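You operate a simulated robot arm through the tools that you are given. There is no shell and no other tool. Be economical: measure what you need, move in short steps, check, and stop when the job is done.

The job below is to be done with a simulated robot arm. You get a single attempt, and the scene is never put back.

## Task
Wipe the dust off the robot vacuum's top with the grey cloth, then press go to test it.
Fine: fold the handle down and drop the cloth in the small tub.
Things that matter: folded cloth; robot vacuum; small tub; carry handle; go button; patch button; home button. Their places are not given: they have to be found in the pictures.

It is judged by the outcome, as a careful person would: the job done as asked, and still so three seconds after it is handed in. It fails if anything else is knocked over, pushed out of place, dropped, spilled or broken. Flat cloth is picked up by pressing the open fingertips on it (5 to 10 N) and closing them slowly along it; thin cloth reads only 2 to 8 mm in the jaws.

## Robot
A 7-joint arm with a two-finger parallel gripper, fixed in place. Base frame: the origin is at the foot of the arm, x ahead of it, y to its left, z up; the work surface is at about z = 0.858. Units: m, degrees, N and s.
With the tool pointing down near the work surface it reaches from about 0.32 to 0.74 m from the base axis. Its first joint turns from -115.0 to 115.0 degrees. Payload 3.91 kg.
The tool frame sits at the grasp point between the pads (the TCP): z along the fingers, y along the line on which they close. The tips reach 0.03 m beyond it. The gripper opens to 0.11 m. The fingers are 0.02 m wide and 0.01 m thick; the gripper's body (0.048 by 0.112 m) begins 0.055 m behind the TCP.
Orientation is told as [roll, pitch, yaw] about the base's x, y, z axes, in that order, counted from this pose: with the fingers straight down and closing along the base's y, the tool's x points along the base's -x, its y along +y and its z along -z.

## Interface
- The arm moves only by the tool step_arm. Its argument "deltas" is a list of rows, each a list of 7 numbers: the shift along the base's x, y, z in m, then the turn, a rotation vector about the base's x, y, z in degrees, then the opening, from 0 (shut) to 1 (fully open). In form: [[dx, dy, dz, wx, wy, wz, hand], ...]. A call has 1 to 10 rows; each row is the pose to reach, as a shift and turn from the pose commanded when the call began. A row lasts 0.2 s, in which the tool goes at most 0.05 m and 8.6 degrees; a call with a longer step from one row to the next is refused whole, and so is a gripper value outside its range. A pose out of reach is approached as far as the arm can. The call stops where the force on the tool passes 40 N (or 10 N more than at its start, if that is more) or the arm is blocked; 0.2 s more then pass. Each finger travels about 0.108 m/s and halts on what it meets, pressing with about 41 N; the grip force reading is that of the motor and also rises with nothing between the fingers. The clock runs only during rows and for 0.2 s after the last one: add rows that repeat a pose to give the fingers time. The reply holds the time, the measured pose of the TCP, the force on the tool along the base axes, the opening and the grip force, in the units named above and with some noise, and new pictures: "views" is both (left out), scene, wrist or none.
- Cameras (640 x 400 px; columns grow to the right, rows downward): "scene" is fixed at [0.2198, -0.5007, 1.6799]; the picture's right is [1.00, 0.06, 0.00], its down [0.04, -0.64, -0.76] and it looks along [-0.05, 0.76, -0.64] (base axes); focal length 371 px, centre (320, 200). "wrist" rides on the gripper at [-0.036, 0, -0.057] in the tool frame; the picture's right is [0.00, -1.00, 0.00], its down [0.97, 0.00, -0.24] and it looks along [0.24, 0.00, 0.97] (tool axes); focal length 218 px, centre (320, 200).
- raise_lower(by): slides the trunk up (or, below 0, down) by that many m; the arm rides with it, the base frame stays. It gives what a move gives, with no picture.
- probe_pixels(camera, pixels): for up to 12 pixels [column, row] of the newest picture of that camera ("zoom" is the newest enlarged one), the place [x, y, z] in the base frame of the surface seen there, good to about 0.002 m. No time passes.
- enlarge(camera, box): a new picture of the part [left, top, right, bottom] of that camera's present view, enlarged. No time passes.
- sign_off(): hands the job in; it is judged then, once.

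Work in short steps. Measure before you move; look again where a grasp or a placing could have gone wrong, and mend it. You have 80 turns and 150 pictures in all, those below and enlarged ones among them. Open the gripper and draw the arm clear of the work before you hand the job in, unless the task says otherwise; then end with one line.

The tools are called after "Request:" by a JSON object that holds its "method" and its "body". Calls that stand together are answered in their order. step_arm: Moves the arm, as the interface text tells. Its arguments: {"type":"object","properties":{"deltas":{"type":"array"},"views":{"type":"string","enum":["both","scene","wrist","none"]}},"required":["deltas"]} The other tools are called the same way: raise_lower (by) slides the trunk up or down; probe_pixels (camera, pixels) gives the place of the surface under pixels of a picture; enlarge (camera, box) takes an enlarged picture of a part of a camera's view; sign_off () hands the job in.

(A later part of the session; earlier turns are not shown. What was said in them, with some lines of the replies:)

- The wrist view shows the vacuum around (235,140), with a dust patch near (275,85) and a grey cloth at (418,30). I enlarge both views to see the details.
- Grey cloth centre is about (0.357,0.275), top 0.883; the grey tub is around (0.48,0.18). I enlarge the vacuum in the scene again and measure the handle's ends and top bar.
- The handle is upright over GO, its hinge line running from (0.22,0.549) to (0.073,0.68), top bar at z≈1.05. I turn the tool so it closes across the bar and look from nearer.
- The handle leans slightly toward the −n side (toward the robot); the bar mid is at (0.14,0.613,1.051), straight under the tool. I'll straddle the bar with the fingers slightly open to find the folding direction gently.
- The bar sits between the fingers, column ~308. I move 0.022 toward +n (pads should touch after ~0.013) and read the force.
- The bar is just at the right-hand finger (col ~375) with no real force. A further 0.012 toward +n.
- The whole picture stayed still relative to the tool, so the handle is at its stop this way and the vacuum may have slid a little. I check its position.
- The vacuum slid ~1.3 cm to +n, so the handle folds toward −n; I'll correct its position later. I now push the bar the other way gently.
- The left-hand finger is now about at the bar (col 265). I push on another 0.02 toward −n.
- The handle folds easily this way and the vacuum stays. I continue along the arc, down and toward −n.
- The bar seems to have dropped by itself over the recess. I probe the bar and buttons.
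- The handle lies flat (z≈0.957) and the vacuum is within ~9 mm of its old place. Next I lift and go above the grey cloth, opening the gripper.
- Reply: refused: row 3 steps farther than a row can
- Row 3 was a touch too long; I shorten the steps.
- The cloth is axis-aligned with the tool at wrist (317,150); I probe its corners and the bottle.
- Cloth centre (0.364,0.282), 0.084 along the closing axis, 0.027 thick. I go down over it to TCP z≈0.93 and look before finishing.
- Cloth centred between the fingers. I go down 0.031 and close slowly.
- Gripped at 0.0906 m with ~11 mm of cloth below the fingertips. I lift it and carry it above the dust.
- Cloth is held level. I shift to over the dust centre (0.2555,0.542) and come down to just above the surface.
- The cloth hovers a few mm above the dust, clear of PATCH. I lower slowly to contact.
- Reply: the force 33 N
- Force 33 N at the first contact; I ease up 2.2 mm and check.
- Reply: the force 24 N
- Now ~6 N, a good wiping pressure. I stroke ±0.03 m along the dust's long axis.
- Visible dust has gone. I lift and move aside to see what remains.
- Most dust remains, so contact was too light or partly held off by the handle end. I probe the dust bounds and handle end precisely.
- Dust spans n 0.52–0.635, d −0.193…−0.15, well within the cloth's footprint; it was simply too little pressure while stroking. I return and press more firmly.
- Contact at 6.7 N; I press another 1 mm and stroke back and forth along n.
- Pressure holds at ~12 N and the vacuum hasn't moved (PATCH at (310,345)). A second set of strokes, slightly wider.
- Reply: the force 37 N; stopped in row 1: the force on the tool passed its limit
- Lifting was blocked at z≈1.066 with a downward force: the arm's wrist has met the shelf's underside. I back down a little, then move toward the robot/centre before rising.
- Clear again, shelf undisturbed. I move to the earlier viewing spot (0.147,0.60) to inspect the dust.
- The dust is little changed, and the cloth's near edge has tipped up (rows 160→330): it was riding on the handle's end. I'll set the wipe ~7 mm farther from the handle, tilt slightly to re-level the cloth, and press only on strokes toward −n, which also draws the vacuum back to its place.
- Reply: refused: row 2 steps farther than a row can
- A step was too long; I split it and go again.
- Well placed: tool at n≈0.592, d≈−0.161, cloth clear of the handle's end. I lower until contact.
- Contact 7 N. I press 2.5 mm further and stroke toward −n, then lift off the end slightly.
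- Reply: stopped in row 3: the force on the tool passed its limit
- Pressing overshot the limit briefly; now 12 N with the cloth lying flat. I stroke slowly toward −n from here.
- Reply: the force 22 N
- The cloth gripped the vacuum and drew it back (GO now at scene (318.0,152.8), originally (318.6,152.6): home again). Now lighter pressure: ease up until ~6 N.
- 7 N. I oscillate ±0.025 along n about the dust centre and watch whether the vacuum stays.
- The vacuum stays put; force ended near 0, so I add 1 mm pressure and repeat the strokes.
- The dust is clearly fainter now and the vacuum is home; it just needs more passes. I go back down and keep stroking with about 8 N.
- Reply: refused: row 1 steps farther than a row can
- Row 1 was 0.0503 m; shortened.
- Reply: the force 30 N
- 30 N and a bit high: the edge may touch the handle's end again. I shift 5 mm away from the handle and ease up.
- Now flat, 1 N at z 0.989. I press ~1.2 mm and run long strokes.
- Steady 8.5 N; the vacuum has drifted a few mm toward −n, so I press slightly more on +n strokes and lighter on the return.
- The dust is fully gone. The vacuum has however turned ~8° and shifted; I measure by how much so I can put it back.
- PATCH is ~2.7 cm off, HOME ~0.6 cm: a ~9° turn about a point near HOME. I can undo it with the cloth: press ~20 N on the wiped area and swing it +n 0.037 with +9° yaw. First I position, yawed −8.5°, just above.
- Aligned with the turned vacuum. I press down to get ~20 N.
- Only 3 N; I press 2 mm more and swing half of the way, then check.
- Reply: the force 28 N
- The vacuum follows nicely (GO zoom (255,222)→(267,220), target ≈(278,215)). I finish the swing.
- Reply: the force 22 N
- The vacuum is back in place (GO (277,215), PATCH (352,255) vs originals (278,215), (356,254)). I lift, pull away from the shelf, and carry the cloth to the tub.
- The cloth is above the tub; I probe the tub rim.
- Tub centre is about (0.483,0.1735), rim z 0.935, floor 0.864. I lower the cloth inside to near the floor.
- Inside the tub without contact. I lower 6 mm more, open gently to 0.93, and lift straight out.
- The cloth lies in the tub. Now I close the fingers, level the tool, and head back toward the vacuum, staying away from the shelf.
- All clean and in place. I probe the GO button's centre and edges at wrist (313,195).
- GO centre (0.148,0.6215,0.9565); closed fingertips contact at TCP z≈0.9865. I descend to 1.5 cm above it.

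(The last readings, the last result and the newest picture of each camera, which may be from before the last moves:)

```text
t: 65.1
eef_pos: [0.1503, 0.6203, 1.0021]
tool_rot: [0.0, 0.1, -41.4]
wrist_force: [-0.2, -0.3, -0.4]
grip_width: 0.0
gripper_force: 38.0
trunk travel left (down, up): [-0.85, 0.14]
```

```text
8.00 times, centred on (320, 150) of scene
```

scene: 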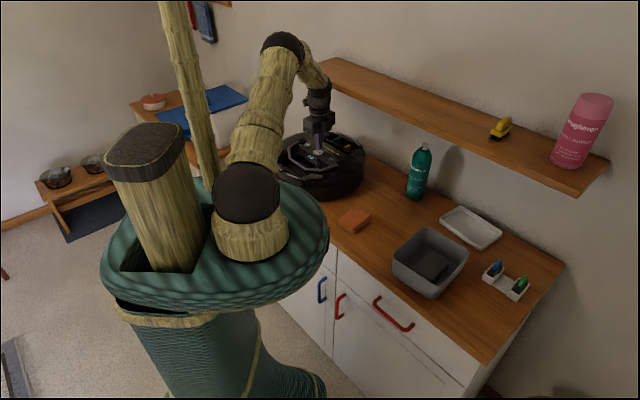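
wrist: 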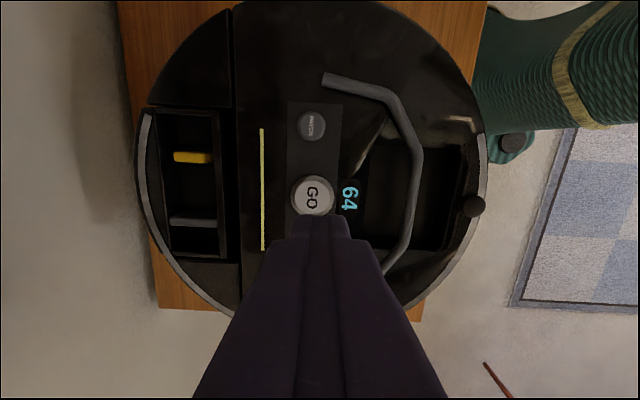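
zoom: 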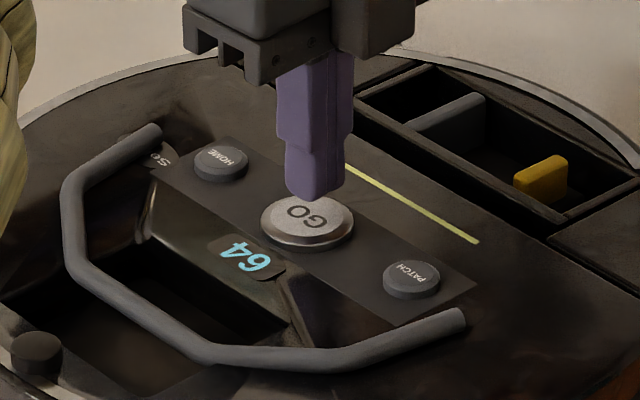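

The fingertip is right over GO. I press slowly down to about 4 mm past contact and look at the result.

Request:
{"method": "step_arm", "body": {"deltas": [[0, 0, -0.01, 0, 0, 0, 0], [0, 0, -0.015, 0, 0, 0, 0], [0, 0, -0.018, 0, 0, 0, 0], [0, 0, -0.02, 0, 0, 0, 0], [0, 0, -0.02, 0, 0, 0, 0]], "views": "scene"}}

Request:
{"method": "enlarge", "body": {"camera": "scene", "box": [280, 125, 360, 175]}}

```text
t: 66.3
eef_pos: [0.1504, 0.6239, 0.9819]
tool_rot: [0.2, 0.1, -41.5]
wrist_force: [1.8, -1.3, 6.0]
grip_width: 0.0003
gripper_force: 37.7
trunk travel left (down, up): [-0.85, 0.14]
```

scene: 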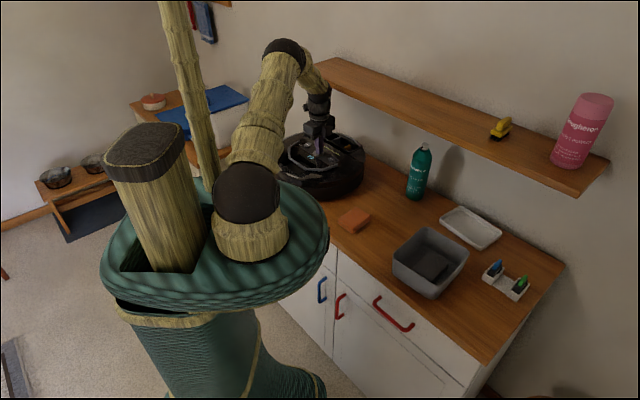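

```text
8.00 times, centred on (320, 150) of scene
```

zoom: 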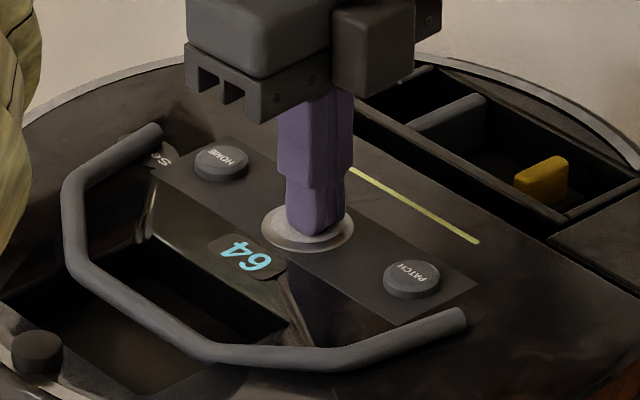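

GO is going down (6 N, ~4.5 mm). I press 2 mm more to be sure it bottoms, then see.

Request:
{"method": "step_arm", "body": {"deltas": [[0, 0, -0.0015, 0, 0, 0, 0], [0, 0, -0.002, 0, 0, 0, 0]], "views": "none"}}

Request:
{"method": "enlarge", "body": {"camera": "scene", "box": [280, 125, 360, 175]}}

```text
t: 66.9
eef_pos: [0.1501, 0.6225, 0.9813]
tool_rot: [0.2, 0.3, -41.3]
wrist_force: [2.2, -2.9, 16.1]
grip_width: 0.0002
gripper_force: 37.4
trunk travel left (down, up): [-0.85, 0.14]
```

```text
8.00 times, centred on (320, 150) of scene
```

zoom: 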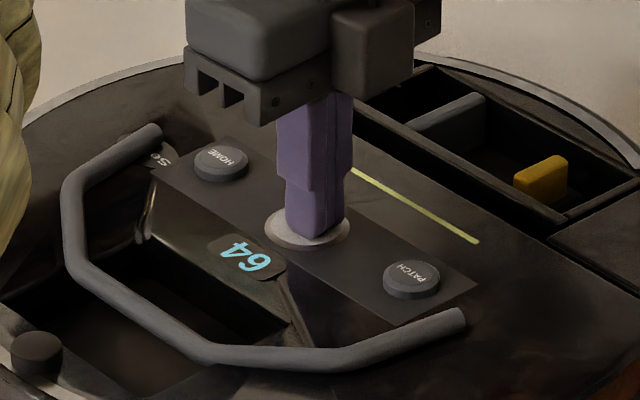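

The button has bottomed (16 N). I release it, rise straight up, and check.

Request:
{"method": "step_arm", "body": {"deltas": [[0, 0, 0.015, 0, 0, 0, 0], [0, 0, 0.05, 0, 0, 0, 0], [0, 0, 0.095, 0, 0, 0, 0], [-0.01, -0.02, 0.14, 0, 0, 0, 0], [-0.02, -0.05, 0.17, 0, 0, 0, 0.3]]}}

Request:
{"method": "enlarge", "body": {"camera": "scene", "box": [264, 115, 376, 185]}}

Request:
{"method": "enlarge", "body": {"camera": "wrist", "box": [200, 20, 424, 160]}}

```text
refused: row 4 steps farther than a row can; nothing moved
```

```text
5.71 times, centred on (320, 150) of scene
```

zoom: 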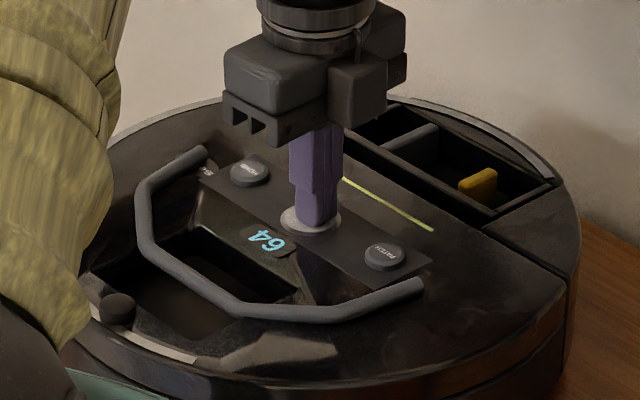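

```text
2.86 times, centred on (312, 90) of wrist
```

zoom: 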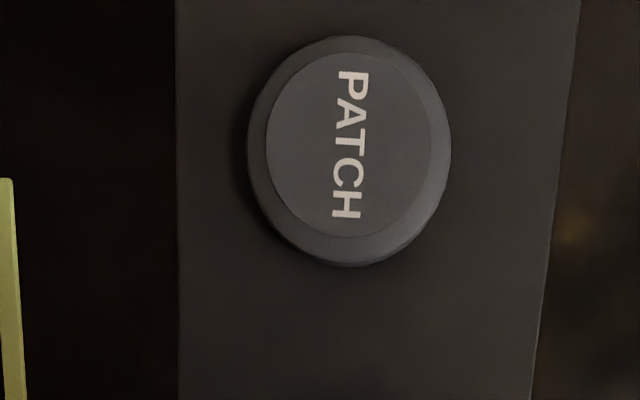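

A row was too long; I release with shorter steps.

Request:
{"method": "step_arm", "body": {"deltas": [[0, 0, 0.015, 0, 0, 0, 0], [0, 0, 0.05, 0, 0, 0, 0], [0, 0, 0.095, 0, 0, 0, 0], [-0.01, -0.02, 0.13, 0, 0, 0, 0], [-0.02, -0.05, 0.155, 0, 0, 0, 0.3]]}}

Request:
{"method": "enlarge", "body": {"camera": "scene", "box": [264, 115, 376, 185]}}

Request:
{"method": "enlarge", "body": {"camera": "wrist", "box": [200, 20, 424, 160]}}

```text
t: 68.1
eef_pos: [0.13, 0.5724, 1.1355]
tool_rot: [0.0, 0.2, -41.4]
wrist_force: [0.4, -0.3, -0.7]
grip_width: 0.033
gripper_force: 0.2
trunk travel left (down, up): [-0.85, 0.14]
```

scene: 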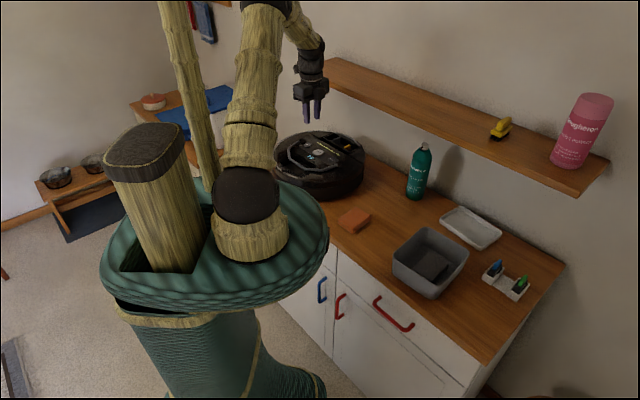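
wrist: 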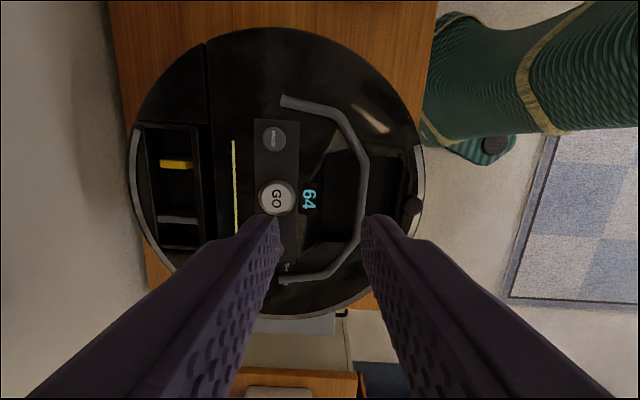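

```text
5.71 times, centred on (320, 150) of scene
```

zoom: 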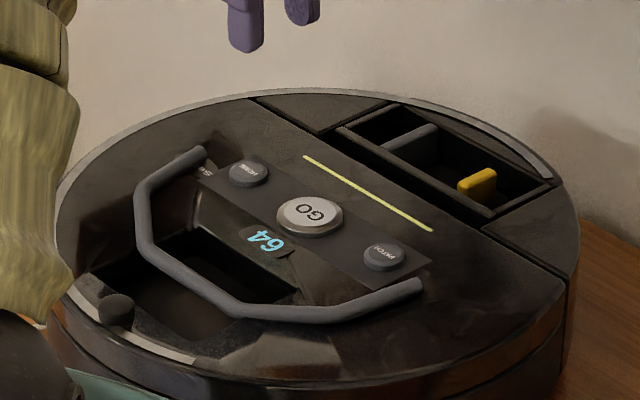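

```text
2.86 times, centred on (312, 90) of wrist
```

zoom: 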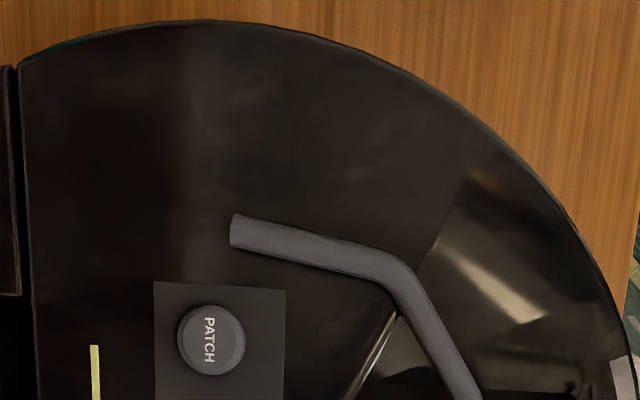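

Clean, handle down, cloth in the tub. I check whether GO has sprung back or latched, and compare its height to before (0.957).

Request:
{"method": "probe_pixels", "body": {"camera": "wrist", "pixels": [[277, 198], [273, 139], [270, 198], [284, 198]]}}

Request:
{"method": "enlarge", "body": {"camera": "scene", "box": [290, 135, 346, 170]}}

```text
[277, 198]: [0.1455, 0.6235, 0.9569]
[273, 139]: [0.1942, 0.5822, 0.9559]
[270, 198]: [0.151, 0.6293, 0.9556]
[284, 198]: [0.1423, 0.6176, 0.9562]
```

```text
11.43 times, centred on (318, 152) of scene
```

zoom: 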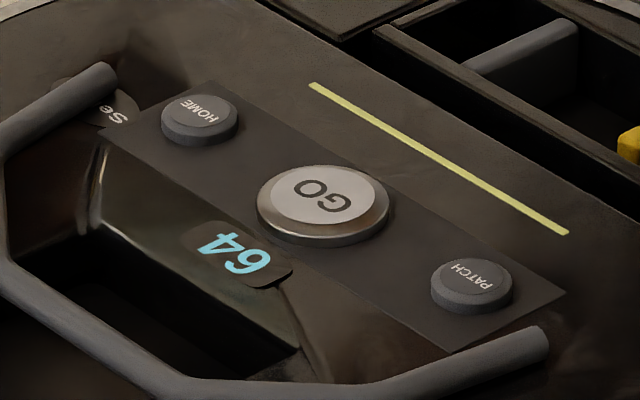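

GO sprang back after a full press; HOME and PATCH were never touched. I open the gripper, rise well clear, and take a last look.

Request:
{"method": "step_arm", "body": {"deltas": [[0, -0.02, 0.03, 0, 0, 0, 0.6], [0, -0.05, 0.06, 0, 0, 0, 1], [-0.01, -0.08, 0.09, 0, 0, 0, 1], [-0.01, -0.1, 0.12, 0, 0, 0, 1], [-0.01, -0.1, 0.12, 0, 0, 0, 1]], "views": "scene"}}

```text
t: 69.3
eef_pos: [0.1197, 0.4747, 1.2529]
tool_rot: [0.0, 0.0, -41.5]
wrist_force: [-0.6, 0.0, -0.3]
grip_width: 0.1099
gripper_force: 0.0
trunk travel left (down, up): [-0.85, 0.14]
```

scene: 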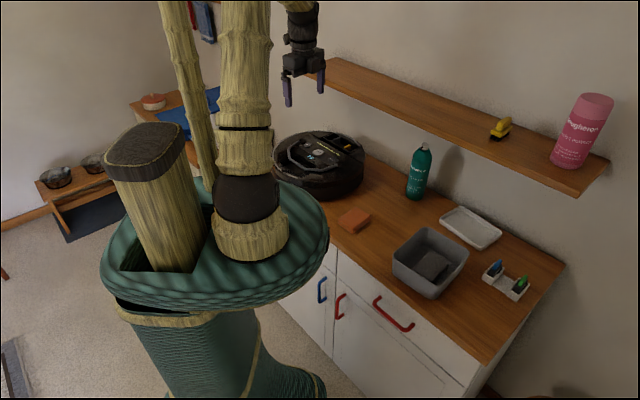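

Everything is in place and the arm is clear with the gripper open, so I hand the job in.

Request:
{"method": "sign_off", "body": {}}

```text
The job is handed in.
```

The vacuum's top is wiped clean, the handle is folded down, the grey cloth is in the tub, and GO was pressed fully once, though no light or movement showed it had started; the vacuum slid while I worked and I put it back to within a few millimetres, and the arm touched the shelf's underside once without moving anything on it.
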